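You operate a simulated robot arm through the tools that you are given. There is no shell and no other tool.

You are at the controls of a simulated two-armed robot. One attempt, no reset.

TASK
Fetch the orange folded cloth from the inside of the green flood tray and set it on the grey bench beside the small tub. Fetch the green dripper from the inside of the green flood tray and set it on the red handwheel. Put one of the purple-capped strips from the inside of the green flood tray on top of the orange socket tester. Put the square jar labelled "Tank" from the inside of the grey flood tray on top of the blue box and the square jar marked "Drip" on the concrete slab. Take the tin from the inside of the grey flood tray and leave it on the bench before the valve stand. Pick up the speckled blue card with one hand, pass it to the other hand and put it in the inside of the grey flood tray. Pull the filter bench drawer open. Do these in any order. Set down upright: square jar.
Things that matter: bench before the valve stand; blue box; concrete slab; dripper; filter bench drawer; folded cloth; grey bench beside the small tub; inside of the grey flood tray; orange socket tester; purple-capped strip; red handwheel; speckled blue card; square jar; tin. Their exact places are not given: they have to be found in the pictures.

The check looks at the end state, three seconds after you hand in, the way a careful person would. Anything else that was tipped, shoved, dropped, spilled or broken makes it a failure. Flat cloth is picked up by pressing the open fingertips on it (5 to 10 N) and closing them slowly along it; thin cloth reads only 2 to 8 mm in the jaws.

THE ROBOT
Two 7-joint arms with fingered hands on one trunk, on a base that moves. Base frame: it is fixed to the floor where the robot stands at the start and does not move with it; the origin is under the middle of the robot, x ahead of it, y to its left, z up. Lengths are in m, angles in rad, forces in N, time in s.
The left shoulder is at the start at [0.2, 0.135, 0.77], the right one opposite. Each reaches about 0.885 m from its shoulder. Places, roughly: bench before the valve stand (38x12 cm) [-6.84, 1.38, 0.86]; blue box [-3.25, 2, 0.75]; concrete slab [-1.1, 4.4, 0.1]; dripper [-2.75, 2.75, 0.75]; filter bench drawer [-1.9, 0.4, 0.6]; folded cloth [-2.5, 2.75, 0.75]; grey bench beside the small tub (18x16 cm) [-1.3, 0.86, 0.78]; inside of the grey flood tray [-3.2, 2.2, 0.8]; orange socket tester [-2.5, 2.75, 0.75]; purple-capped strip (4x4x9 cm) [-2.5, 2.5, 0.9]; red handwheel (6x6x3 cm) [-2.1, 2.7, 0.8]; speckled blue card (10x3x16 cm) [-3.2, 1.7, 1]; square jar [-3.25, 2.25, 0.75]; tin [-3.25, 2, 0.75]. Payload 4 kg a hand.
Tool frame (each hand has its own): the origin (TCP) lies between the finger pads and is the grasp point; the fingertips stand 0.025 m ahead of it; z points along the fingers, y is the line along which they close. The gripper opens to 0.088 m; its body begins 0.029 m behind the TCP. The gripper is a hand of 4 fingers: y runs from the thumb to the fingers, the wrist lies at [-0.013, -0.106, -0.174] in the tool frame, and closing takes about 1.5 s.
Orientation is that of the tool frame in the base frame, as a unit quaternion [x, y, z, w]. With the fingers straight down and the wrist toward the robot, the tool's x, y and z point along [0, 1, 0], [1, 0, 0] and [0, 0, -1] of the base frame.

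THE INTERFACE
- The arms move only by the tool move_arm. It takes "left_increments", "right_increments" or both (then of equal length, played together; a hand with none holds still); each is one flat list of numbers, 6 for each row, row after row: the shift along the tool's x, y, z in m, then the turn, a rotation vector about the tool's x, y, z in rad. In form: [dx, dy, dz, rx, ry, rz, dx, dy, dz, rx, ry, rz, ...]. A call has 1 to 20 rows; each row shifts and turns the commanded pose from where the row before left it, along the tool's axes as they then stand. "left_gripper" and "right_gripper" are, for a hand that has rows, the finger opening in m, from 0 to 0.088, set as the call begins (left out, the last holds). Rows are played at 5 a second. More than 0.05 m and 0.15 rad between two rows, or a gripper value outside its range, and nothing of the call is played. Where a pose cannot be reached the arm comes as near as it can. A force on the tool above 40 N (or 10 N above the force at the start of the call, whichever is more), or a blocked arm, ends the call early, and 0.2 s more pass. The fingers move at their own pace (about 0.153 m/s each) and stop on an object; they squeeze with about 24 N. The grip force told is the motor's: it shows also when the fingers shut on nothing. Time passes only in rows, and 0.2 s behind the last, so rows that do not move let the fingers close. The reply holds the time, the measured pose of the TCP, the force on the tool along the base axes, the opening and the grip force, in the units named above and with some noise, with the torque about the TCP (base axes, N m) and any sound that the robot's microphone picked up.
- Cameras (640 x 400 px; columns grow to the right, rows downward): "scene" is now at [0.1356, -0.0072, 1.3767]; the picture's right is [0.07, -1.00, 0.00], its down [-0.62, -0.05, -0.78] and it looks along [0.78, 0.06, -0.62] (base axes); focal length 272 px, centre (320, 200). "left" rides on the left gripper at [-0.064, -0.083, -0.098] in its tool frame; the picture's right is [-0.62, -0.37, 0.69], its down [0.71, -0.63, 0.30] and it looks along [0.32, 0.68, 0.65] (tool axes); focal length 265 px, centre (320, 200). "right" rides on the right gripper at [0.064, -0.083, -0.098] in its tool frame; the picture's right is [-0.62, 0.37, -0.69], its down [-0.71, -0.63, 0.30] and it looks along [-0.32, 0.68, 0.65] (tool axes); focal length 265 px, centre (320, 200).
- camera(camera): a new picture of that camera. The clock stands still meanwhile.
- lift_body(by): slides the trunk up (or, below 0, down) by that many m; the arms and the scene camera ride with it, the base frame stays. It gives what a move gives, with no picture.
- steer(legs): drives the robot by 1 to 6 legs, each [ahead, left, turn to the left] in m, m and rad, along the robot's own axes; the way and the turn of a leg run together, so that a leg with both is an arc; at most 1.5 m and 3.142 rad a leg. The arms and the cameras ride along, it lands a little off, and it stops where it bumps. It gives what a move gives.
- set_fingers(index, middle, ring, thumb_bend, thumb_turn, hand): sets how far each is bent, from 0 (flat) to 100 (curled in); at 30 the hand is open as for a grip, at 70 the pads meet at the TCP. One left out holds its place. A second passes; each finger stops where it meets its share of the squeeze, and holds until it gets a number again. A gripper value or a shape takes the hand back. It gives what a move gives, with no picture; readings hold the bend of each and the force on the fingers (four entries, about 0 where the hand has none), thumb and palm. thumb_turn goes from beside the hand (0) to across from the fingers (100), as for a grip.
- set_grasp(shape, hand): the hand has 4 fingers and takes this shape, open, in about a second: jaw (thumb against the fingers, like two jaws); tri (thumb and two fingers); tip (a fingertip pinch); poke (one finger out to press); point (the index stretched); flat (the hand flat); cup (the hand cupped); fist (a fist). The gripper value then closes the fingers along that shape, each until it touches; the sizes above hold for jaw. It gives what a move gives, with no picture.
- aim_head(pan, tilt): turns the head with the scene camera to pan (to the left, within 1.693 rad either way) and tilt (down, from -0.506 to 1.204), counted from straight ahead of the robot. It gives what a move gives.
- point_at(camera, pixels): for up to 12 pixels [column, row] of the newest picture of that camera ("zoom" is the newest enlarged one), the place [x, y, z] in the base frame of the surface seen there, good to about 0.003 m, but the place of the scene camera against the robot may be out by one fixed shift of up to 0.025 m in any direction. The clock stands still meanwhile.
- enlarge(camera, box): a new picture of the part [left, top, right, bottom] of that camera's present view, enlarged. The clock stands still meanwhile.
- close_job(): hands the job in; it is judged then, once.

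Unless the task says otherwise, let go and move clear before handing in.

The tools are called after ">>>" as a command line: name --argument value ..., lists and objects as JSON in quotes. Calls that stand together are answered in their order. move_arm: Moves the arms, as the interface text tells. Its arguments: {"type":"object","properties":{"left_increments":{"type":"array","items":{"type":"number"}},"left_gripper":{"type":"number"},"right_increments":{"type":"array","items":{"type":"number"}},"right_gripper":{"type":"number"}},"required":[]} The other tools are called the same way: lift_body (by) moves the trunk up or down; set_grasp (shape, hand) gives the hand a shape; set_fingers (index, middle, ring, thumb_bend, thumb_turn, hand) moves the fingers one by one; steer (legs) drives the base; aim_head (pan, tilt) turns the head that bears the scene camera; camera (camera) takes a picture; point_at (camera, pixels) gives the place of the surface under pixels of a picture; enlarge (camera, box) takes an enlarged picture of a part of a camera's view; close_job () hands the job in.

At the start:

```text
time_s: 0.0
left_tool_pos: [0.5747, 0.277, 1.051]
left_tool_rot: [0.707, 0.707, 0.0, 0.0]
left_contact_force: [-0.2, -0.6, -0.1]
left_moment: [0.0, -0.01, -0.02]
left_width: 0.0874
left_gripper_force: 0.0
left_shape: jaw
left_bend: [30.0, 30.0, 30.0, 30.0, 98.0]
left_finger forces: [0.0, 0.0, 0.1, 0.1, 0.0, 0.0]
right_tool_pos: [0.6077, -0.1938, 1.0994]
right_tool_rot: [0.707, 0.707, 0.0, 0.001]
right_contact_force: [0.8, 0.3, -0.5]
right_moment: [-0.06, 0.01, 0.0]
right_width: 0.0876
right_gripper_force: 0.0
right_shape: jaw
right_bend: [30.0, 30.0, 30.0, 30.0, 98.0]
right_finger forces: [0.0, 0.1, 0.1, 0.0, 0.1, 0.0]
trunk travel left (down, up): [-0.375, 0.395]
robot x, y, heading: [0.0015, 0.0009, -0.0]
head pan, tilt (commanded): [0.073, 0.67]
```

scene: 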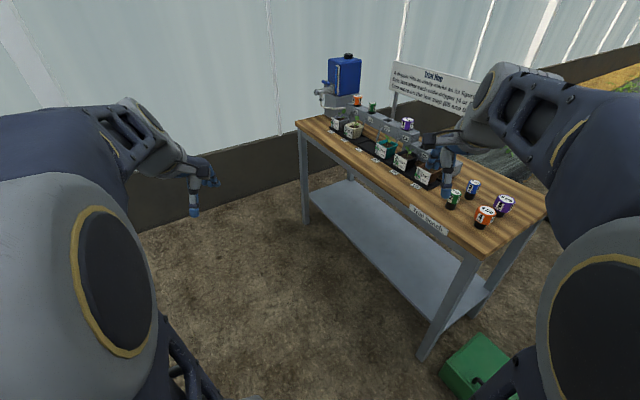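
right: 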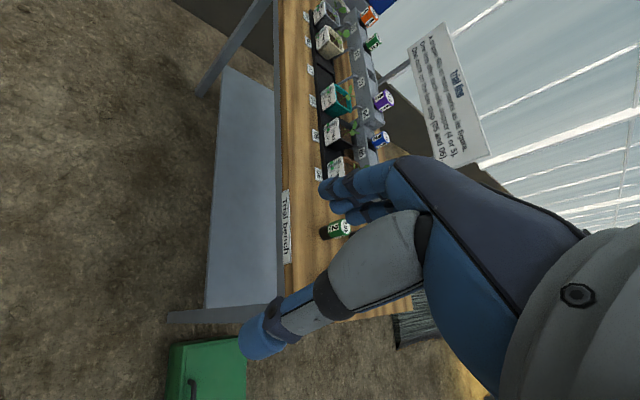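
left: 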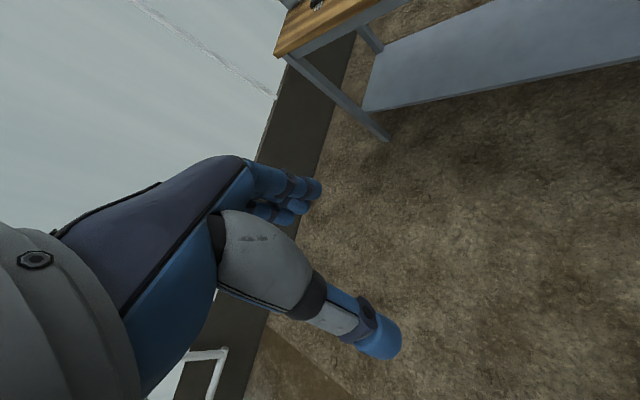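

The opening picture shows a trial bench ahead with paint-like tubs, while all my task places lie behind me to the left. I will look left with the head first, before driving.

>>> aim_head --pan 1.69 --tilt 0.3

```text
time_s: 1.7
left_tool_pos: [0.574, 0.2771, 1.0514]
left_tool_rot: [0.707, 0.707, 0.0, -0.001]
left_contact_force: [0.1, 0.5, -0.8]
left_moment: [0.02, -0.01, -0.02]
left_width: 0.0874
left_gripper_force: 0.1
left_shape: jaw
left_bend: [30.0, 30.0, 30.0, 30.0, 98.0]
left_finger forces: [0.1, 0.0, 0.0, 0.0, 0.1, 0.0]
right_tool_pos: [0.6085, -0.1927, 1.1]
right_tool_rot: [0.707, 0.707, 0.0, 0.0]
right_contact_force: [-0.2, 0.4, -0.9]
right_moment: [-0.02, -0.02, 0.04]
right_width: 0.0873
right_gripper_force: 0.1
right_shape: jaw
right_bend: [30.0, 30.0, 30.0, 30.0, 98.0]
right_finger forces: [0.0, 0.0, 0.1, 0.1, 0.0, 0.0]
trunk travel left (down, up): [-0.375, 0.395]
robot x, y, heading: [-0.0013, -0.0023, -0.004]
head pan, tilt (commanded): [1.689, 0.3]
```

The head now faces left; I take a picture to see what is there.

>>> camera --camera "scene"

```text
taken
```

scene: 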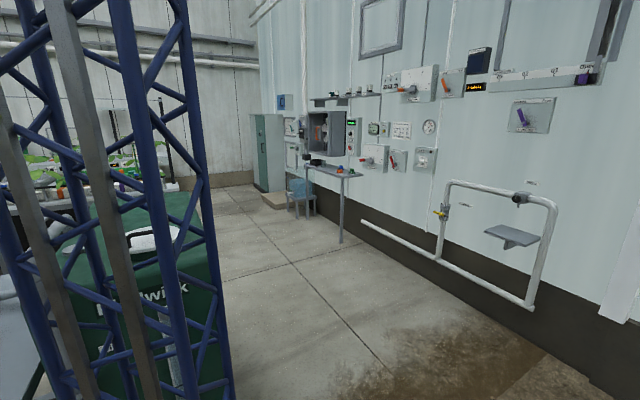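

The picture shows a blue lattice post at columns 0-230 close on the left rear, and beyond it a wall of panels and a green table. I measure the distances of the lattice and other things before turning.

>>> point_at --camera "scene" --pixels '[[140, 200], [200, 200], [100, 300], [20, 200], [170, 290], [330, 300], [420, 380], [440, 250], [320, 160], [150, 235], [50, 185], [270, 150]]'

>>> enlarge --camera "scene" --box '[0, 100, 240, 250]'

>>> enlarge --camera "scene" --box '[240, 50, 480, 200]'

```text
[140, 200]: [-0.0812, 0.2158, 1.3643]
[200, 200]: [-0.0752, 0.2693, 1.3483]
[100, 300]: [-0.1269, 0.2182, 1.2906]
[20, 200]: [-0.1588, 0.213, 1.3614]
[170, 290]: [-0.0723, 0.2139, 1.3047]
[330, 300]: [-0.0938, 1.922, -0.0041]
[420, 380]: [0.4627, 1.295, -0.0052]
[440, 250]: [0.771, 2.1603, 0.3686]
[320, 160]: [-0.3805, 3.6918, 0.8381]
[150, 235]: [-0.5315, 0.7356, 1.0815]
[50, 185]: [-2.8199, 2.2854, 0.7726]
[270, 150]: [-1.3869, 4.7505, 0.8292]
```

```text
2.67 times, centred on (120, 175) of scene
```

zoom: 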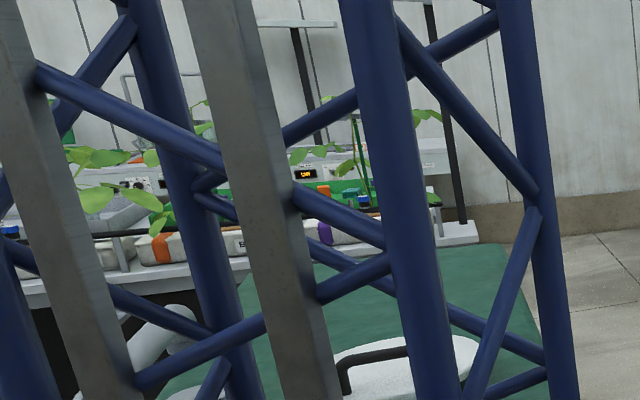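

```text
2.67 times, centred on (360, 125) of scene
```

zoom: 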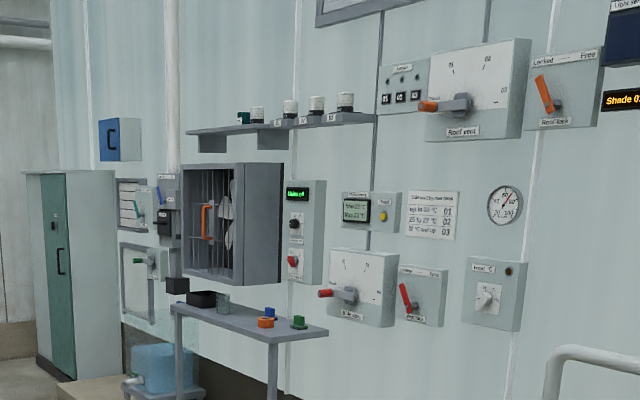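

The lattice at 0.2 m is my own mast, but a green tank with a white top stands near [-0.53, 0.73]. I look to the right side too.

>>> point_at --camera "scene" --pixels '[[216, 395], [216, 320], [110, 380], [190, 200], [40, 330], [170, 240], [212, 260], [165, 320], [100, 240], [60, 260], [212, 210], [10, 290]]'

>>> aim_head --pan -1.69 --tilt 0.3

>>> camera --camera "scene"

```text
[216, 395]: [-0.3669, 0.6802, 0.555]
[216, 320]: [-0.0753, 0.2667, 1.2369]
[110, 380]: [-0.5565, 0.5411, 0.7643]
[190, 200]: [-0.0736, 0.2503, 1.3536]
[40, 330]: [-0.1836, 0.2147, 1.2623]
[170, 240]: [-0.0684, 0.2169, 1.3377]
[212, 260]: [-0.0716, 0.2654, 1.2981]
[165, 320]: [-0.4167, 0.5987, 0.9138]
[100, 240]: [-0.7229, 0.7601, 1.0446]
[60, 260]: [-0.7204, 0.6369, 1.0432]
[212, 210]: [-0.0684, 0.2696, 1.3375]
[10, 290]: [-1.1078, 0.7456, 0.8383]
```

```text
time_s: 4.5
left_tool_pos: [0.5728, 0.2775, 1.0526]
left_tool_rot: [0.707, 0.707, 0.0, 0.0]
left_contact_force: [-1.1, 0.4, 0.1]
left_moment: [-0.01, 0.0, 0.01]
left_width: 0.0873
left_gripper_force: 0.0
left_shape: jaw
left_bend: [30.0, 30.0, 30.0, 30.0, 98.0]
left_finger forces: [0.1, 0.1, 0.1, 0.1, 0.0, 0.0]
right_tool_pos: [0.6062, -0.1925, 1.0982]
right_tool_rot: [0.707, 0.707, 0.0, -0.001]
right_contact_force: [0.6, -0.2, 0.1]
right_moment: [0.0, -0.01, -0.05]
right_width: 0.0875
right_gripper_force: 0.1
right_shape: jaw
right_bend: [30.0, 30.0, 30.0, 30.0, 98.0]
right_finger forces: [0.0, 0.1, 0.0, 0.0, 0.1, 0.0]
trunk travel left (down, up): [-0.375, 0.395]
robot x, y, heading: [0.0006, 0.0039, -0.0]
head pan, tilt (commanded): [-1.689, 0.3]
```

```text
taken
```

scene: 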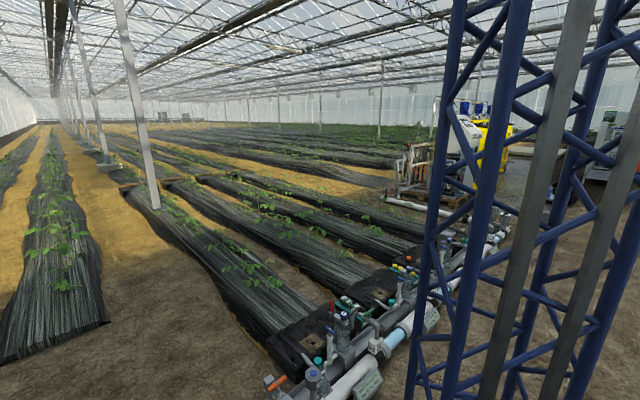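

To the right are crop rows and pipework. I look ahead again to measure the trial bench clearances before driving.

>>> aim_head --pan 0.5 --tilt 0.8

>>> camera --camera "scene"

>>> point_at --camera "scene" --pixels '[[320, 200], [320, 100], [450, 200], [550, 300], [600, 250], [560, 120], [500, 100], [200, 250], [200, 100], [600, 380], [100, 100], [400, 100]]'

```text
time_s: 6.6
left_tool_pos: [0.5739, 0.2773, 1.0529]
left_tool_rot: [0.707, 0.708, 0.0, 0.0]
left_contact_force: [0.4, 0.8, -0.6]
left_moment: [0.02, -0.02, 0.01]
left_width: 0.0876
left_gripper_force: 0.1
left_shape: jaw
left_bend: [30.0, 30.0, 30.0, 30.0, 98.0]
left_finger forces: [0.1, 0.1, 0.0, 0.0, 0.0, 0.0]
right_tool_pos: [0.6081, -0.193, 1.0991]
right_tool_rot: [0.707, 0.707, 0.001, 0.0]
right_contact_force: [-0.9, -1.0, -0.3]
right_moment: [-0.02, 0.01, 0.01]
right_width: 0.0878
right_gripper_force: 0.0
right_shape: jaw
right_bend: [30.0, 30.0, 30.0, 30.0, 98.0]
right_finger forces: [0.1, 0.0, 0.1, 0.1, 0.0, 0.1]
trunk travel left (down, up): [-0.375, 0.395]
robot x, y, heading: [-0.001, 0.0007, -0.003]
head pan, tilt (commanded): [0.499, 0.799]
```

```text
taken
```

scene: 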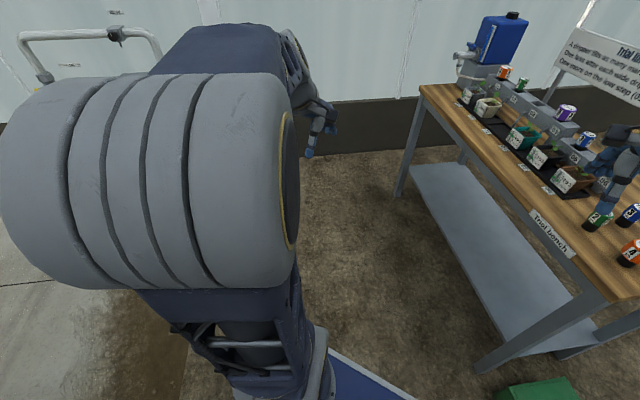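

```text
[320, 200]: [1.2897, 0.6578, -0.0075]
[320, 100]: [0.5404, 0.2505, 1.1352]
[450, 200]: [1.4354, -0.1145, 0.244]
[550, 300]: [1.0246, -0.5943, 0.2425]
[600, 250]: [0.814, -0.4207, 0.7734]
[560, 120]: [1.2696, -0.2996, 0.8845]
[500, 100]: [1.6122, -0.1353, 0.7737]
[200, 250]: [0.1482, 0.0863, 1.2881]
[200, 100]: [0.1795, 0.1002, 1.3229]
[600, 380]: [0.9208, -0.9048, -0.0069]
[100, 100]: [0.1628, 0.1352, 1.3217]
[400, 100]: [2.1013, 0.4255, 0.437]
```

The trial bench stays to the front right (nearest corner about [0.81, -0.42]) and the floor to the left is free, so I drive left and ahead clear of the tank and then turn left.

>>> steer --legs '[[0.3, 0.9, 0], [0, 0, 1.8]]'

>>> aim_head --pan 0.0 --tilt 0.4

>>> camera --camera "scene"

```text
time_s: 15.9
left_tool_pos: [-0.0984, 1.3962, 1.0521]
left_tool_rot: [-0.116, 0.993, 0.0, -0.001]
left_contact_force: [-0.6, -0.2, 0.0]
left_moment: [-0.06, -0.03, 0.05]
left_width: 0.0878
left_gripper_force: 0.1
left_shape: jaw
left_bend: [30.0, 30.0, 30.0, 30.0, 98.0]
left_finger forces: [0.0, 0.0, 0.0, 0.1, 0.0, 0.0]
right_tool_pos: [0.352, 1.5365, 1.0989]
right_tool_rot: [-0.116, 0.993, 0.0, 0.001]
right_contact_force: [0.0, 1.1, 0.1]
right_moment: [0.03, -0.02, 0.01]
right_width: 0.0876
right_gripper_force: 0.0
right_shape: jaw
right_bend: [30.0, 30.0, 30.0, 30.0, 98.0]
right_finger forces: [0.1, 0.0, 0.0, 0.0, 0.0, 0.0]
trunk travel left (down, up): [-0.375, 0.395]
robot x, y, heading: [0.3014, 0.9004, 1.802]
head pan, tilt (commanded): [0.499, 0.799]
```

```text
time_s: 16.9
left_tool_pos: [-0.0975, 1.3976, 1.0526]
left_tool_rot: [-0.116, 0.993, -0.001, 0.001]
left_contact_force: [-0.1, 0.4, 0.1]
left_moment: [0.0, 0.0, 0.01]
left_width: 0.0875
left_gripper_force: 0.1
left_shape: jaw
left_bend: [30.0, 30.0, 30.0, 30.0, 98.0]
left_finger forces: [0.1, 0.1, 0.0, 0.0, 0.1, 0.0]
right_tool_pos: [0.3525, 1.5376, 1.0995]
right_tool_rot: [-0.115, 0.993, 0.0, 0.001]
right_contact_force: [-0.1, -0.1, -0.4]
right_moment: [0.02, -0.05, 0.02]
right_width: 0.0877
right_gripper_force: 0.1
right_shape: jaw
right_bend: [30.0, 30.0, 30.0, 30.0, 98.0]
right_finger forces: [0.0, 0.2, 0.0, 0.0, 0.0, 0.0]
trunk travel left (down, up): [-0.375, 0.395]
robot x, y, heading: [0.3011, 0.9012, 1.804]
head pan, tilt (commanded): [0.0, 0.4]
```

```text
taken
```

scene: 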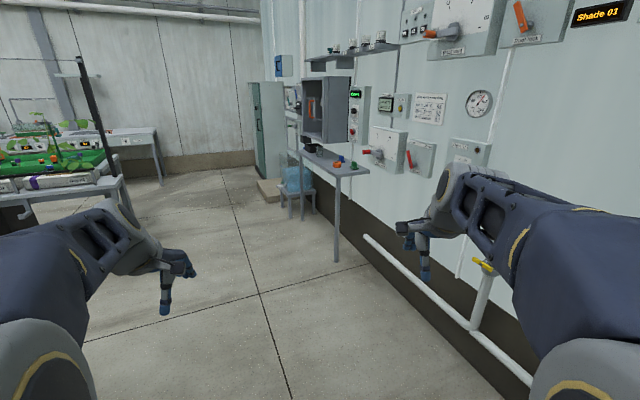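

I now see the open floor, the wall panels on the right, and the tray table at left (rows 130-220). I pan left to see the tables.

>>> aim_head --pan 0.9 --tilt 0.35

>>> camera --camera "scene"

>>> enlarge --camera "scene" --box '[160, 90, 480, 290]'

```text
time_s: 18.1
left_tool_pos: [-0.0976, 1.3961, 1.05]
left_tool_rot: [-0.116, 0.993, 0.0, 0.0]
left_contact_force: [-0.2, -0.4, 1.0]
left_moment: [0.02, -0.03, -0.03]
left_width: 0.0876
left_gripper_force: 0.0
left_shape: jaw
left_bend: [30.0, 30.0, 30.0, 30.0, 98.0]
left_finger forces: [0.0, 0.0, 0.0, 0.0, 0.0, 0.0]
right_tool_pos: [0.3525, 1.5369, 1.0994]
right_tool_rot: [-0.117, 0.993, -0.001, 0.0]
right_contact_force: [-0.7, 0.1, -0.6]
right_moment: [-0.02, 0.01, -0.02]
right_width: 0.0874
right_gripper_force: 0.2
right_shape: jaw
right_bend: [30.0, 30.0, 30.0, 30.0, 98.0]
right_finger forces: [0.0, 0.1, 0.0, 0.0, 0.0, 0.0]
trunk travel left (down, up): [-0.375, 0.395]
robot x, y, heading: [0.3024, 0.8978, 1.805]
head pan, tilt (commanded): [0.901, 0.351]
```

```text
taken
```

scene: 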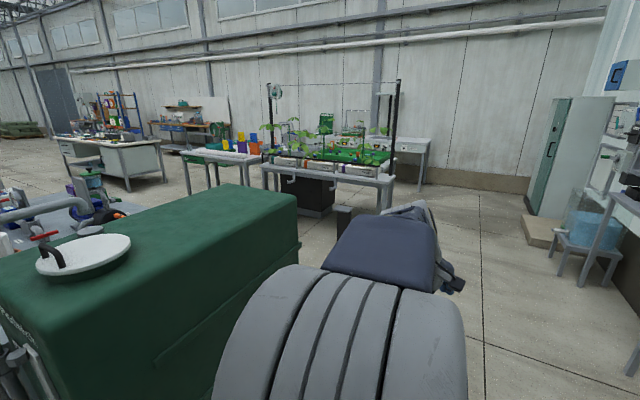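

```text
2.00 times, centred on (320, 190) of scene
```

zoom: 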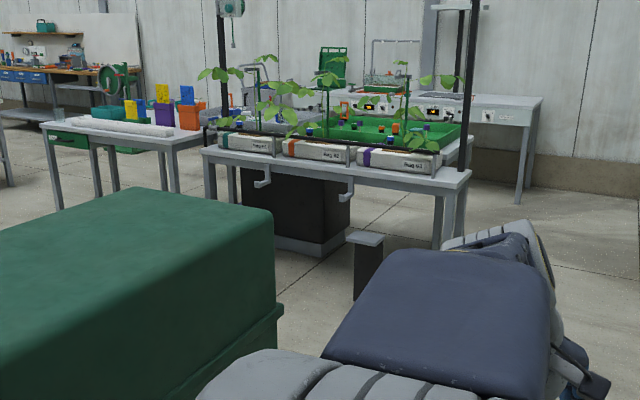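

The zoomed picture shows the tray bench with plants and green tray around (400,130), a bench with colored boxes at left (170,120), and benches further away. I measure several places.

>>> point_at --camera "zoom" --pixels '[[465, 175], [205, 152], [175, 150], [45, 128], [540, 98], [440, 240], [195, 180], [60, 205], [165, 190], [520, 195], [380, 290], [190, 105]]'

>>> enlarge --camera "scene" --box '[0, 60, 240, 210]'

>>> enlarge --camera "scene" --box '[255, 80, 415, 180]'

```text
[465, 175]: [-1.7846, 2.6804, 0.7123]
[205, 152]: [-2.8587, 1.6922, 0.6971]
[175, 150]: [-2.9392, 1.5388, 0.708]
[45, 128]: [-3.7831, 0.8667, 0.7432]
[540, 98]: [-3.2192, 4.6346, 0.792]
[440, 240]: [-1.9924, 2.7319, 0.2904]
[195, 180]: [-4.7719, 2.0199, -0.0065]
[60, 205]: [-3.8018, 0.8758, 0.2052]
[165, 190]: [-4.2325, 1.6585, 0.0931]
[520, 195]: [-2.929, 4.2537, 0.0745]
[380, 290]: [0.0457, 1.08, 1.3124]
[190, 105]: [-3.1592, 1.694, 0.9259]
```

```text
2.67 times, centred on (120, 135) of scene
```

zoom: 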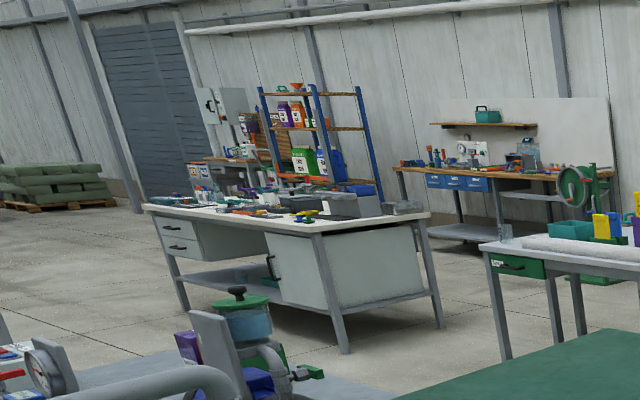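

```text
4.00 times, centred on (335, 130) of scene
```

zoom: 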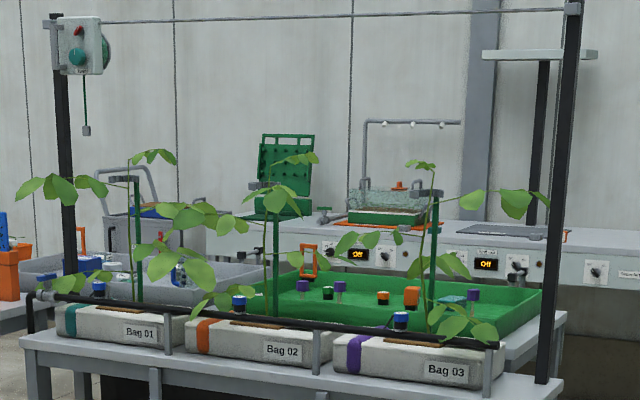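

The tray bench stands with plants at its near side, so I plan to go round its right end and work from behind it. I measure the green tank's corner, the slab and the panel table to choose a lane.

>>> point_at --camera "scene" --pixels '[[292, 205], [215, 190], [296, 240], [295, 262], [100, 230], [545, 235], [570, 255], [610, 200], [640, 190], [560, 150], [425, 145], [380, 205]]'

>>> enlarge --camera "scene" --box '[480, 80, 640, 300]'

```text
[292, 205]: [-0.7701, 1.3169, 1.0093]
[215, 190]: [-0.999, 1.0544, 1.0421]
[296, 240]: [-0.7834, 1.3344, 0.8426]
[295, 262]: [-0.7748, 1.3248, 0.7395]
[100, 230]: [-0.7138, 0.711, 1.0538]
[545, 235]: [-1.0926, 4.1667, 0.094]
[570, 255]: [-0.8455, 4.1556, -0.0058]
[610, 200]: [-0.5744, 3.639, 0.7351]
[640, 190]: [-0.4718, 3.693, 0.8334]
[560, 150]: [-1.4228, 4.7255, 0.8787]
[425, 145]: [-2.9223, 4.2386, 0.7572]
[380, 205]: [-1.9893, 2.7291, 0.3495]
```

```text
1.82 times, centred on (560, 190) of scene
```

zoom: 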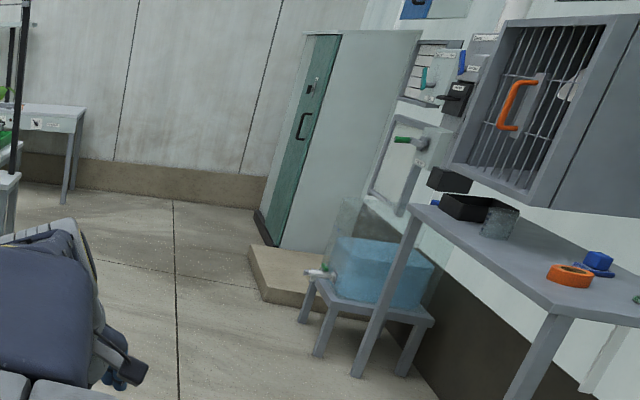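

The tank's corner is at [-0.77, 1.32] and the lane between it and the wall panels is free, so I turn to face along the lane and drive down it, keeping right of the tray bench.

>>> steer --legs '[[0, 0, 0.48], [1.3, -0.22, 0], [1.0, 0, 0]]'

>>> aim_head --pan 0.7 --tilt 0.45

>>> camera --camera "scene"

```text
time_s: 30.8
left_tool_pos: [-1.615, 3.0453, 1.0531]
left_tool_rot: [-0.348, 0.938, 0.001, 0.0]
left_contact_force: [0.2, 0.0, -0.2]
left_moment: [-0.05, 0.02, -0.02]
left_width: 0.0876
left_gripper_force: 0.0
left_shape: jaw
left_bend: [30.0, 30.0, 30.0, 30.0, 98.0]
left_finger forces: [0.0, 0.0, 0.1, 0.1, 0.1, 0.1]
right_tool_pos: [-1.2797, 3.3782, 1.1002]
right_tool_rot: [-0.348, 0.938, 0.0, 0.0]
right_contact_force: [0.2, -0.5, -0.4]
right_moment: [-0.01, 0.01, -0.01]
right_width: 0.0876
right_gripper_force: 0.1
right_shape: jaw
right_bend: [30.0, 30.0, 30.0, 30.0, 98.0]
right_finger forces: [0.1, 0.1, 0.0, 0.1, 0.0, 0.0]
trunk travel left (down, up): [-0.375, 0.395]
robot x, y, heading: [-1.0324, 2.7914, 2.281]
head pan, tilt (commanded): [0.901, 0.351]
```

```text
time_s: 31.6
left_tool_pos: [-1.6149, 3.0458, 1.0521]
left_tool_rot: [-0.347, 0.938, -0.001, -0.001]
left_contact_force: [1.2, 0.4, 0.7]
left_moment: [0.0, 0.0, -0.01]
left_width: 0.0876
left_gripper_force: 0.0
left_shape: jaw
left_bend: [30.0, 30.0, 30.0, 30.0, 98.0]
left_finger forces: [0.0, 0.0, 0.1, 0.1, 0.0, 0.1]
right_tool_pos: [-1.2805, 3.3775, 1.0993]
right_tool_rot: [-0.348, 0.937, 0.0, 0.0]
right_contact_force: [0.0, -0.1, 0.7]
right_moment: [0.0, 0.01, 0.06]
right_width: 0.0877
right_gripper_force: 0.1
right_shape: jaw
right_bend: [30.0, 30.0, 30.0, 30.0, 98.0]
right_finger forces: [0.0, 0.0, 0.1, 0.0, 0.0, 0.1]
trunk travel left (down, up): [-0.375, 0.395]
robot x, y, heading: [-1.0293, 2.7921, 2.282]
head pan, tilt (commanded): [0.7, 0.45]
```

```text
taken
```

scene: 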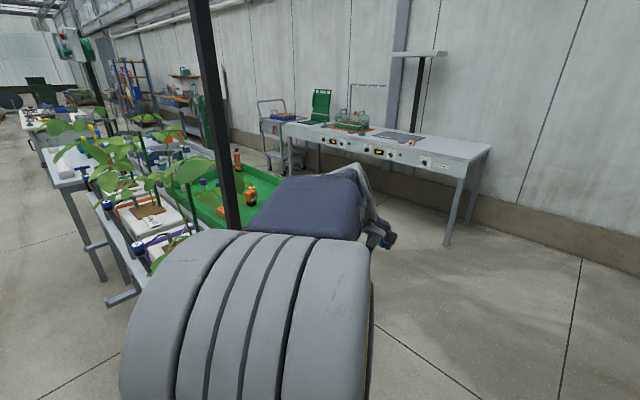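

The green tray lies behind the post, and the control bench is across the aisle. I measure the tray and bench edges to place the robot in the aisle.

>>> point_at --camera "scene" --pixels '[[250, 195], [240, 155], [205, 185], [445, 240], [480, 155], [283, 125], [300, 160], [260, 165], [110, 295], [230, 220], [375, 215], [270, 150]]'

>>> enlarge --camera "scene" --box '[100, 90, 300, 250]'

```text
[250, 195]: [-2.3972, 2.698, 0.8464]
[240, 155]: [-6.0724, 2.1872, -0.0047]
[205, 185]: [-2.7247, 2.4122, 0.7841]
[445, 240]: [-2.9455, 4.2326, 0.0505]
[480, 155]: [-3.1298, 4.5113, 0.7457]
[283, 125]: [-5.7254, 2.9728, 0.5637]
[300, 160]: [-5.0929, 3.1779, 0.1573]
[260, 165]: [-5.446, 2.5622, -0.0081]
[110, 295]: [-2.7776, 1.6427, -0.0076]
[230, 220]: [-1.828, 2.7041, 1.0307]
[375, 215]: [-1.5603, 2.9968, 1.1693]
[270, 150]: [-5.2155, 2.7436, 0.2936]
```

```text
2.50 times, centred on (200, 170) of scene
```

zoom: 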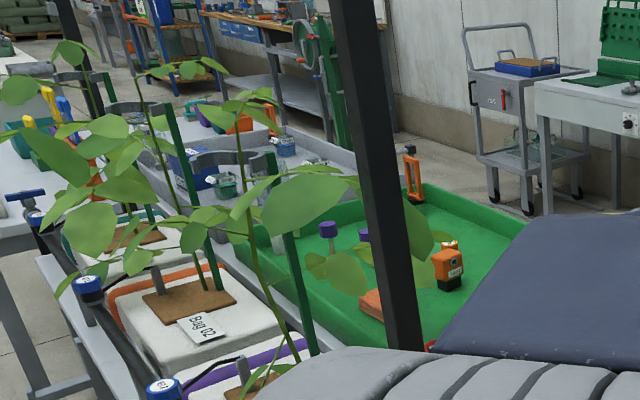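

The control bench front is at about [-2.95, 4.23] and the tray bench's back side is reachable from the aisle. I drive further down the lane and turn around to face the tray bench from behind.

>>> steer --legs '[[1.3, 0, 0], [0.4, 0, 0], [0, 0, 1.57], [0, 0, 1.57]]'

>>> aim_head --pan -0.6 --tilt 0.6

>>> camera --camera "scene"

```text
time_s: 47.8
left_tool_pos: [-1.5544, 3.809, 1.0518]
left_tool_rot: [0.939, 0.344, 0.001, 0.0]
left_contact_force: [0.8, 0.4, -0.2]
left_moment: [0.0, 0.01, 0.01]
left_width: 0.0879
left_gripper_force: 0.1
left_shape: jaw
left_bend: [30.0, 30.0, 30.0, 30.0, 98.0]
left_finger forces: [0.0, 0.1, 0.0, 0.0, 0.0, 0.1]
right_tool_pos: [-1.8917, 3.4797, 1.0993]
right_tool_rot: [0.939, 0.344, -0.001, 0.0]
right_contact_force: [-0.8, 0.2, 0.0]
right_moment: [0.01, 0.03, -0.01]
right_width: 0.0876
right_gripper_force: 0.0
right_shape: jaw
right_bend: [30.0, 30.0, 30.0, 30.0, 98.0]
right_finger forces: [0.1, 0.0, 0.0, 0.0, 0.0, 0.0]
trunk travel left (down, up): [-0.375, 0.395]
robot x, y, heading: [-2.136, 4.0661, -0.873]
head pan, tilt (commanded): [0.7, 0.45]
```

```text
time_s: 49.2
left_tool_pos: [-1.5557, 3.8084, 1.0523]
left_tool_rot: [0.939, 0.343, 0.0, -0.001]
left_contact_force: [0.1, 0.4, -0.3]
left_moment: [0.0, 0.0, -0.01]
left_width: 0.0874
left_gripper_force: 0.0
left_shape: jaw
left_bend: [30.0, 30.0, 30.0, 30.0, 98.0]
left_finger forces: [0.0, 0.0, 0.0, 0.0, 0.0, 0.0]
right_tool_pos: [-1.8906, 3.4803, 1.0992]
right_tool_rot: [0.939, 0.343, 0.0, 0.0]
right_contact_force: [0.1, 0.1, -0.4]
right_moment: [-0.02, 0.0, 0.04]
right_width: 0.0872
right_gripper_force: 0.0
right_shape: jaw
right_bend: [30.0, 30.0, 30.0, 30.0, 98.0]
right_finger forces: [0.0, 0.0, 0.0, 0.0, 0.1, 0.0]
trunk travel left (down, up): [-0.375, 0.395]
robot x, y, heading: [-2.135, 4.0709, -0.871]
head pan, tilt (commanded): [-0.6, 0.6]
```

```text
taken
```

scene: 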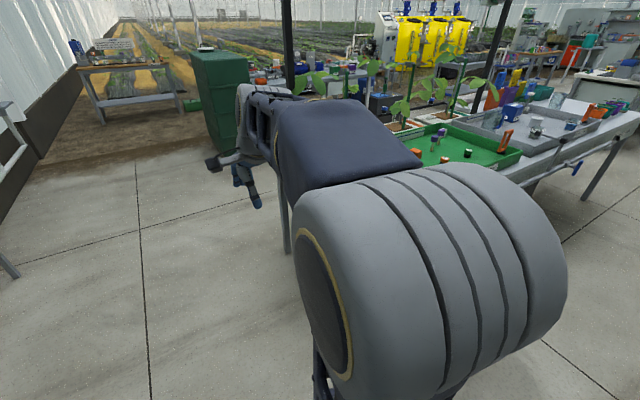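

From behind, the green tray (around 470,150) and grey tray (around 560,125) are visible; a pipe with blue valve handle sticks out near (575,165). I enlarge and measure before strafing.

>>> enlarge --camera "scene" --box '[380, 60, 640, 220]'

>>> point_at --camera "scene" --pixels '[[575, 172], [530, 185], [500, 165], [520, 155], [600, 150], [635, 120], [430, 165], [460, 135], [560, 190], [286, 250], [620, 165], [510, 90]]'

```text
2.46 times, centred on (510, 140) of scene
```

zoom: 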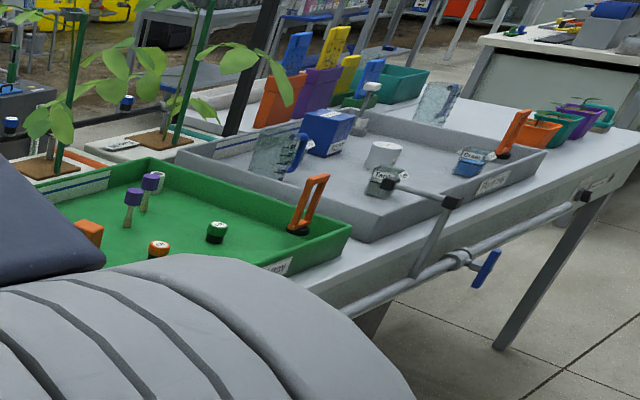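

```text
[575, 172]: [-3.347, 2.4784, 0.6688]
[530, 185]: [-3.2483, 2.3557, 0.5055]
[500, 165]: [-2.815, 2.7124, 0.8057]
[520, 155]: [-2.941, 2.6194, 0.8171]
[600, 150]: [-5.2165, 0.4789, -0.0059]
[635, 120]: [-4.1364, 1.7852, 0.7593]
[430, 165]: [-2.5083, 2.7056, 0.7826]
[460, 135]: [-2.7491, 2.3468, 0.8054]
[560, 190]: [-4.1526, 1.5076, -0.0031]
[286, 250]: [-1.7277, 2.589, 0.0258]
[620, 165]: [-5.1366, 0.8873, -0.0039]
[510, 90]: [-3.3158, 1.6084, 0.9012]
```

The pipe runs along the bench's back at about 0.67 m high and the way for the arms is clear above the trays. I raise the trunk a bit and strafe right to stand behind the green tray.

>>> lift_body --by 0.15

>>> steer --legs '[[0, -1.2, 0]]'

>>> aim_head --pan 0.0 --tilt 0.75

>>> camera --camera "scene"

```text
time_s: 51.0
left_tool_pos: [-1.5541, 3.8095, 1.2012]
left_tool_rot: [0.939, 0.344, 0.0, -0.001]
left_contact_force: [0.9, -0.2, 0.4]
left_moment: [-0.01, 0.04, 0.02]
left_width: 0.0877
left_gripper_force: 0.1
left_shape: jaw
left_bend: [30.0, 30.0, 30.0, 30.0, 98.0]
left_finger forces: [0.0, 0.0, 0.0, 0.0, 0.0, 0.1]
right_tool_pos: [-1.8928, 3.4803, 1.2486]
right_tool_rot: [0.939, 0.344, 0.0, 0.0]
right_contact_force: [0.3, -0.1, -0.4]
right_moment: [0.01, -0.02, 0.02]
right_width: 0.0875
right_gripper_force: 0.0
right_shape: jaw
right_bend: [30.0, 30.0, 30.0, 30.0, 98.0]
right_finger forces: [0.0, 0.0, 0.0, 0.0, 0.0, 0.1]
trunk travel left (down, up): [-0.525, 0.245]
robot x, y, heading: [-2.1344, 4.065, -0.868]
head pan, tilt (commanded): [-0.6, 0.6]
```

```text
time_s: 57.1
left_tool_pos: [-2.4708, 3.0317, 1.2023]
left_tool_rot: [0.938, 0.348, 0.0, 0.0]
left_contact_force: [-0.2, -0.6, -0.1]
left_moment: [0.01, -0.02, 0.04]
left_width: 0.0874
left_gripper_force: 0.1
left_shape: jaw
left_bend: [30.0, 30.0, 30.0, 30.0, 98.0]
left_finger forces: [0.0, 0.1, 0.0, 0.0, 0.1, 0.1]
right_tool_pos: [-2.8051, 2.6989, 1.249]
right_tool_rot: [0.938, 0.348, 0.001, 0.0]
right_contact_force: [0.3, -0.6, 0.5]
right_moment: [0.01, 0.0, -0.02]
right_width: 0.0875
right_gripper_force: 0.0
right_shape: jaw
right_bend: [30.0, 30.0, 30.0, 30.0, 98.0]
right_finger forces: [0.0, 0.0, 0.0, 0.1, 0.1, 0.0]
trunk travel left (down, up): [-0.525, 0.245]
robot x, y, heading: [-3.0543, 3.281, -0.862]
head pan, tilt (commanded): [-0.6, 0.6]
```

```text
time_s: 58.1
left_tool_pos: [-2.4707, 3.0313, 1.202]
left_tool_rot: [0.938, 0.348, -0.001, 0.0]
left_contact_force: [-1.1, 0.4, 0.0]
left_moment: [-0.02, -0.02, 0.01]
left_width: 0.0877
left_gripper_force: 0.1
left_shape: jaw
left_bend: [30.0, 30.0, 30.0, 30.0, 98.0]
left_finger forces: [0.0, 0.1, 0.0, 0.0, 0.1, 0.0]
right_tool_pos: [-2.8043, 2.6989, 1.2499]
right_tool_rot: [0.937, 0.348, -0.001, 0.0]
right_contact_force: [0.4, -0.9, -0.7]
right_moment: [0.0, 0.01, 0.04]
right_width: 0.0877
right_gripper_force: 0.0
right_shape: jaw
right_bend: [30.0, 30.0, 30.0, 30.0, 98.0]
right_finger forces: [0.0, 0.0, 0.1, 0.0, 0.0, 0.0]
trunk travel left (down, up): [-0.525, 0.245]
robot x, y, heading: [-3.0551, 3.2837, -0.855]
head pan, tilt (commanded): [0.0, 0.75]
```

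```text
taken
```

scene: 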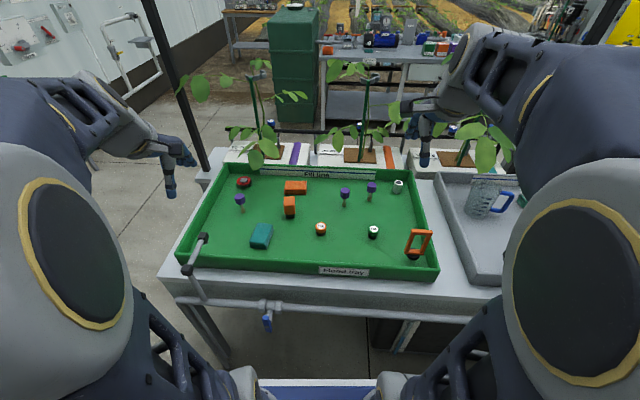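

The green tray is now in front of me with its contents between rows 165 and 280. I enlarge it.

>>> enlarge --camera "scene" --box '[160, 150, 448, 330]'

>>> enlarge --camera "scene" --box '[210, 165, 330, 255]'

>>> enlarge --camera "scene" --box '[310, 170, 440, 270]'

```text
2.22 times, centred on (304, 240) of scene
```

zoom: 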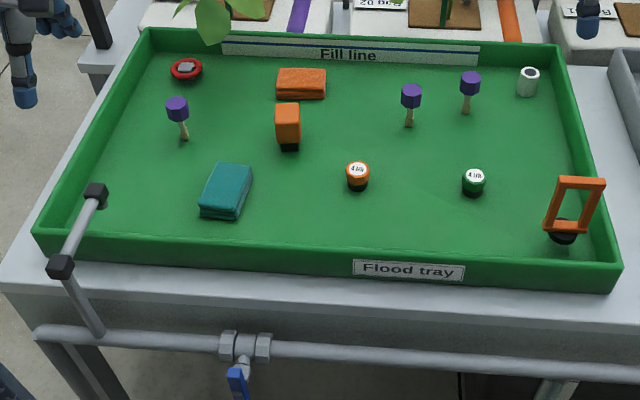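

```text
4.44 times, centred on (270, 210) of scene
```

zoom: 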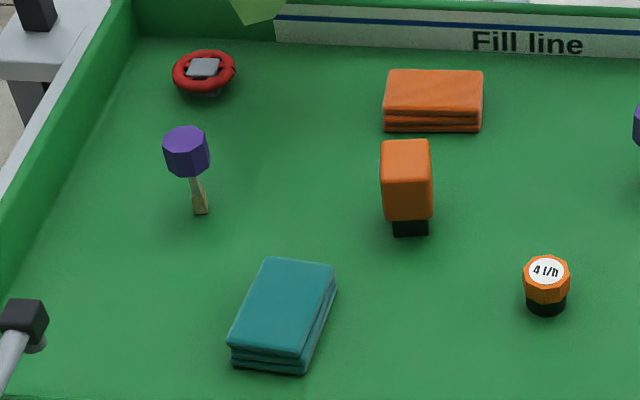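

```text
4.00 times, centred on (375, 220) of scene
```

zoom: 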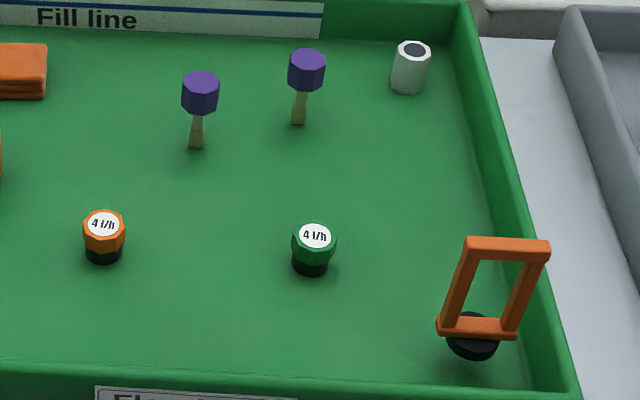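

I identify the handwheel (far left), orange socket tester, orange cloth, green dripper and the three purple-capped strips. I measure their places with the scene camera and take the hand camera pictures to calibrate.

>>> camera --camera "scene"

>>> point_at --camera "scene" --pixels '[[244, 182], [296, 187], [290, 205], [374, 232], [345, 192], [371, 187], [240, 199], [321, 229], [260, 235], [398, 186], [350, 245], [420, 242]]'

>>> camera --camera "left"

>>> camera --camera "right"

```text
taken
```

scene: 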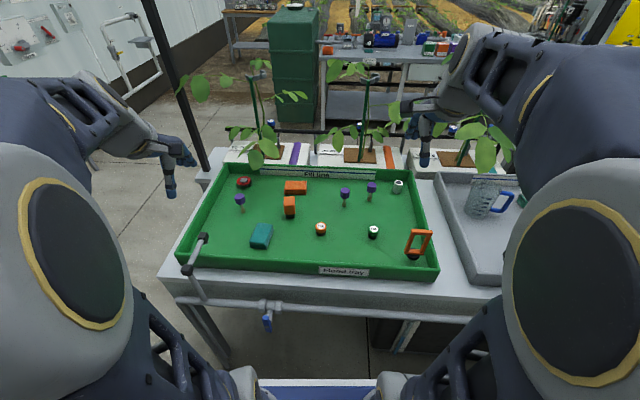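

```text
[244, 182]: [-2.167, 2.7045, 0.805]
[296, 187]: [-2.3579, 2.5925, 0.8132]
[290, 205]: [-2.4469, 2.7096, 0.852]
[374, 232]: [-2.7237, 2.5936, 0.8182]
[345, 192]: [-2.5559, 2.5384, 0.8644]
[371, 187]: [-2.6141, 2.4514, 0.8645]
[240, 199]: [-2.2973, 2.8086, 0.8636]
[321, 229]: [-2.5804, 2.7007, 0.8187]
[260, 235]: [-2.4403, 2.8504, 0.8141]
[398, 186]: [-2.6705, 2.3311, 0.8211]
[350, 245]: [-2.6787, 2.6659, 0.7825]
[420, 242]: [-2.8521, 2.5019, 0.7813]
```

```text
taken
```

left: 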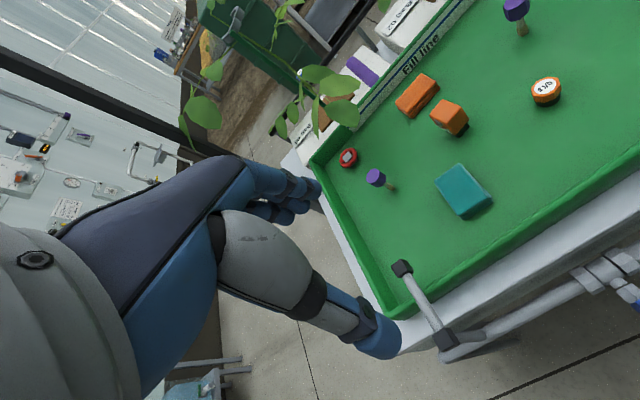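

```text
taken
```

right: 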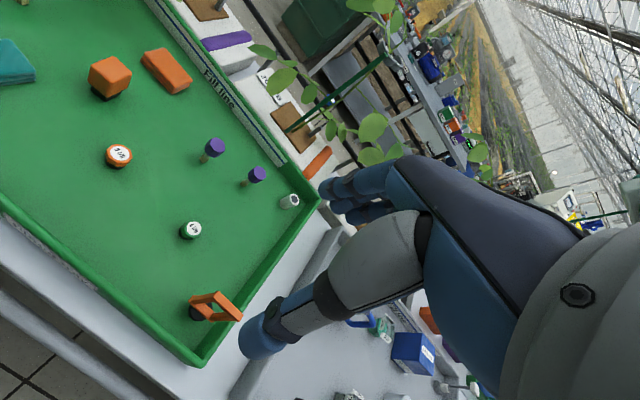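

Both hand cameras also see the tray. I measure the same things with them to get the scene camera's offset.

>>> point_at --camera "right" --pixels '[[191, 229], [119, 153], [214, 146], [257, 173], [109, 75], [166, 70], [290, 200], [150, 230], [205, 308], [235, 118], [190, 340], [255, 225]]'

>>> point_at --camera "left" --pixels '[[349, 157], [376, 177], [417, 96], [450, 115], [546, 90], [460, 190], [388, 185], [515, 10], [450, 240], [440, 60], [403, 268], [440, 335]]'

```text
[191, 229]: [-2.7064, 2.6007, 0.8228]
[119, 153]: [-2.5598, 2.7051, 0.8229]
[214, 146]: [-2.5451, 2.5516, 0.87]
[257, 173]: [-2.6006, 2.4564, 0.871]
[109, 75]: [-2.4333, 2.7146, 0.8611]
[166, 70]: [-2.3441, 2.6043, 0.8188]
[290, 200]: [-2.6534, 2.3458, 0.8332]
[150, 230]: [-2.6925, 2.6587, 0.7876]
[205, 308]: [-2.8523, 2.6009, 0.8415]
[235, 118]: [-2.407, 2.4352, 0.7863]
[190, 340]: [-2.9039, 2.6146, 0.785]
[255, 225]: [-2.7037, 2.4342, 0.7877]
```

```text
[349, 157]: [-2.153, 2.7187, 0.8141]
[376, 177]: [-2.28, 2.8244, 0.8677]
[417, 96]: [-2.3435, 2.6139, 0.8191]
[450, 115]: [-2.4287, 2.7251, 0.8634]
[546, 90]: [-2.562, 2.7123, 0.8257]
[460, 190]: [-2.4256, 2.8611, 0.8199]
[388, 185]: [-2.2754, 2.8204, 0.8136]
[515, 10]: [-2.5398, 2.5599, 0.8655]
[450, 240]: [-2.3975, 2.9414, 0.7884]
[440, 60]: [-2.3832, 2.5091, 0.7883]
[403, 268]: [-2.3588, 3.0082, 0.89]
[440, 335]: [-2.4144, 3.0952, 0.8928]
```

The two cameras agree up to a shift of about +0.015, +0.01, +0.005, and the tray floor is at z 0.787. I look closely at the handwheel, tester and dripper through the hand cameras.

>>> enlarge --camera "left" --box '[320, 60, 520, 220]'

>>> enlarge --camera "right" --box '[80, 40, 300, 260]'

```text
2.50 times, centred on (420, 140) of left
```

zoom: 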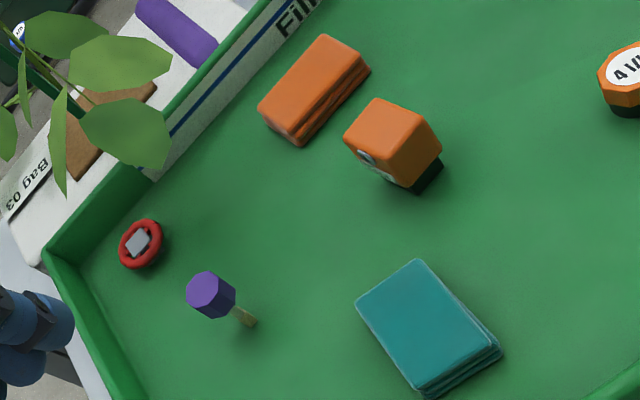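

```text
1.82 times, centred on (190, 150) of right
```

zoom: 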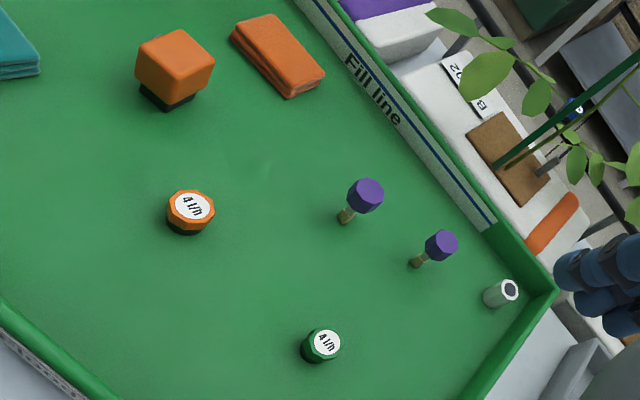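

I measure the tester's top corners, the dripper, the near strips and the cloth corners in the newest zoom.

>>> point_at --camera "zoom" --pixels '[[178, 32], [212, 60], [188, 92], [138, 60], [175, 58], [326, 342], [372, 190], [440, 244], [345, 216], [248, 22], [322, 72], [288, 92]]'

```text
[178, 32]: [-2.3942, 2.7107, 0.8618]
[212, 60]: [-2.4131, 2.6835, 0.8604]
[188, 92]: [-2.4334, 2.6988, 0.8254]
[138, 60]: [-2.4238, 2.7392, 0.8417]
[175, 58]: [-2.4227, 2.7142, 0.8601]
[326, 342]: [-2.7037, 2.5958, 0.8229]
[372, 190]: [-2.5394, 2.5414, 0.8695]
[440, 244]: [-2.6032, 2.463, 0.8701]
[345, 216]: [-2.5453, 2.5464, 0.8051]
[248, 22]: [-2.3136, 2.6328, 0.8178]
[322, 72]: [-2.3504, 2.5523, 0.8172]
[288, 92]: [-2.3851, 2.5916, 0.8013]
```

I measure the upright orange frame near the dripper, since the hand must not touch it.

>>> enlarge --camera "right" --box '[150, 260, 270, 350]'

>>> point_at --camera "zoom" --pixels '[[220, 180], [320, 170], [480, 300], [420, 310], [225, 270], [330, 240], [400, 170], [240, 300]]'

```text
4.44 times, centred on (210, 305) of right
```

zoom: 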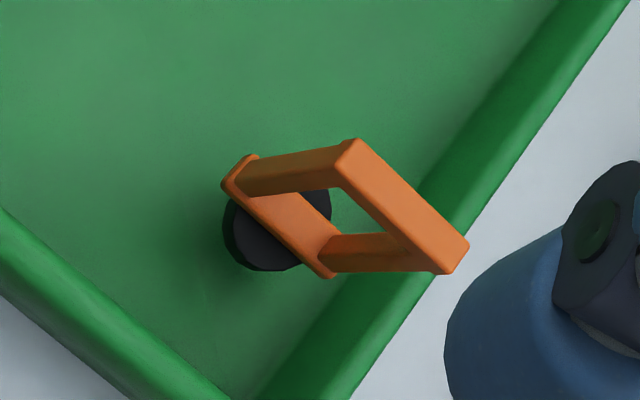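

```text
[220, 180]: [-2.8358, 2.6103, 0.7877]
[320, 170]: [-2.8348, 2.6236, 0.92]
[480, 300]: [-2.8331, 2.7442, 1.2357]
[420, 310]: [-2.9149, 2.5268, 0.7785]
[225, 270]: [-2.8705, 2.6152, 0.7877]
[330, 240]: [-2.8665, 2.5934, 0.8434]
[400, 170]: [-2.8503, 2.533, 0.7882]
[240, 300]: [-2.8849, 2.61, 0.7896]
```

The frame's top bar is about 0.08 m to the right of the dripper and 0.92 high, so I will yaw the left hand clockwise to keep the wrist clear. I move the right hand aside to the right and bring the left hand over the green dripper at [-2.704, 2.596].

>>> move_arm --left_increments '[-0.046, 0.0178, 0, 0, 0, 0, -0.046, 0.0178, 0, 0, 0, 0, -0.046, 0.0178, 0, 0, 0, 0, -0.046, 0.0178, 0, 0, 0, 0, -0.046, 0.0178, 0, 0, 0, 0, -0.046, 0.0178, 0, 0, 0, 0, -0.046, 0.0178, 0, 0, 0, 0, -0.046, 0.0178, 0, 0, 0, 0, -0.046, 0.0178, 0, 0, 0, 0, -0.046, 0.0178, 0, 0, 0, 0, 0, 0, 0, 0, 0, 0.15, 0, 0, 0, 0, 0, 0.15, 0, 0, 0, 0, 0, 0.15, 0, 0, 0, 0, 0, 0.15, 0, 0, 0.04, 0, 0, 0, 0, 0, 0.04, 0, 0, 0, 0, 0, 0.04, 0, 0, 0, 0, 0, 0.04, 0, 0, 0, 0, 0, 0.04, 0, 0, 0, 0, 0, 0, 0, 0, 0]' --right_increments '[-0.045, 0, 0, 0, 0, 0, -0.045, 0, 0, 0, 0, 0, -0.045, 0, 0, 0, 0, 0, -0.045, 0, 0, 0, 0, 0, -0.045, 0, 0, 0, 0, 0, -0.045, 0, 0, 0, 0, 0, -0.045, 0, 0, 0, 0, 0, 0, 0, 0, 0, 0, 0, 0, 0, 0, 0, 0, 0, 0, 0, 0, 0, 0, 0, 0, 0, 0, 0, 0, 0, 0, 0, 0, 0, 0, 0, 0, 0, 0, 0, 0, 0, 0, 0, 0, 0, 0, 0, 0, 0, 0, 0, 0, 0, 0, 0, 0, 0, 0, 0, 0, 0, 0, 0, 0, 0, 0, 0, 0, 0, 0, 0, 0, 0, 0, 0, 0, 0, 0, 0, 0, 0, 0, 0]' --left_gripper 0.088 --right_gripper 0.088

>>> camera --camera "left"

>>> camera --camera "scene"

```text
time_s: 62.3
left_tool_pos: [-2.7023, 2.5948, 1.0019]
left_tool_rot: [0.998, 0.056, 0.0, 0.0]
left_contact_force: [0.3, -0.4, -0.7]
left_moment: [-0.01, 0.02, -0.03]
left_width: 0.088
left_gripper_force: 0.1
left_shape: jaw
left_bend: [30.0, 30.0, 30.0, 30.0, 98.0]
left_finger forces: [0.0, 0.0, 0.1, 0.0, 0.0, 0.1]
right_tool_pos: [-3.0444, 2.4932, 1.2483]
right_tool_rot: [0.938, 0.348, 0.0, 0.0]
right_contact_force: [0.2, -0.6, -0.3]
right_moment: [0.0, 0.01, 0.04]
right_width: 0.0876
right_gripper_force: 0.0
right_shape: jaw
right_bend: [30.0, 30.0, 30.0, 30.0, 98.0]
right_finger forces: [0.0, 0.1, 0.0, 0.0, 0.1, 0.0]
trunk travel left (down, up): [-0.525, 0.245]
robot x, y, heading: [-3.0609, 3.2866, -0.862]
head pan, tilt (commanded): [0.0, 0.75]
```

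```text
taken
```

left: 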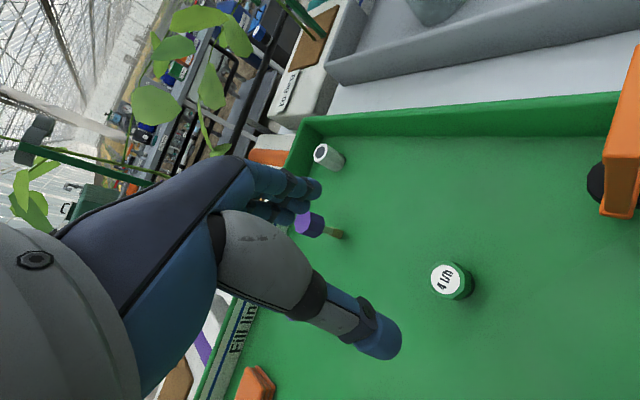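

```text
taken
```

scene: 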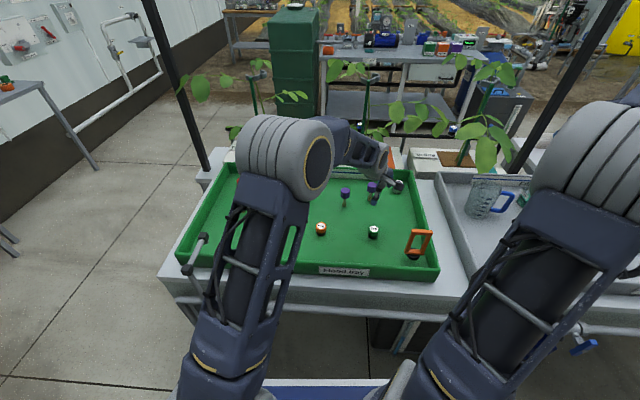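

The left hand is above the dripper, seen at (452,280) in its camera. I measure it again from this closer view.

>>> point_at --camera "left" --pixels '[[446, 279], [462, 283], [452, 266], [440, 290], [470, 300], [618, 205], [640, 60], [312, 222]]'

```text
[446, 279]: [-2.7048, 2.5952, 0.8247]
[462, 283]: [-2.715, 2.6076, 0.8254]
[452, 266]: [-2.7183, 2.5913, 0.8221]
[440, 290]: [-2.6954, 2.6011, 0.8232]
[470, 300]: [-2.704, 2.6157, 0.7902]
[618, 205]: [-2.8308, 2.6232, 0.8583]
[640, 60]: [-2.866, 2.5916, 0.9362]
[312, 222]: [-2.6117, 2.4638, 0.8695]
```

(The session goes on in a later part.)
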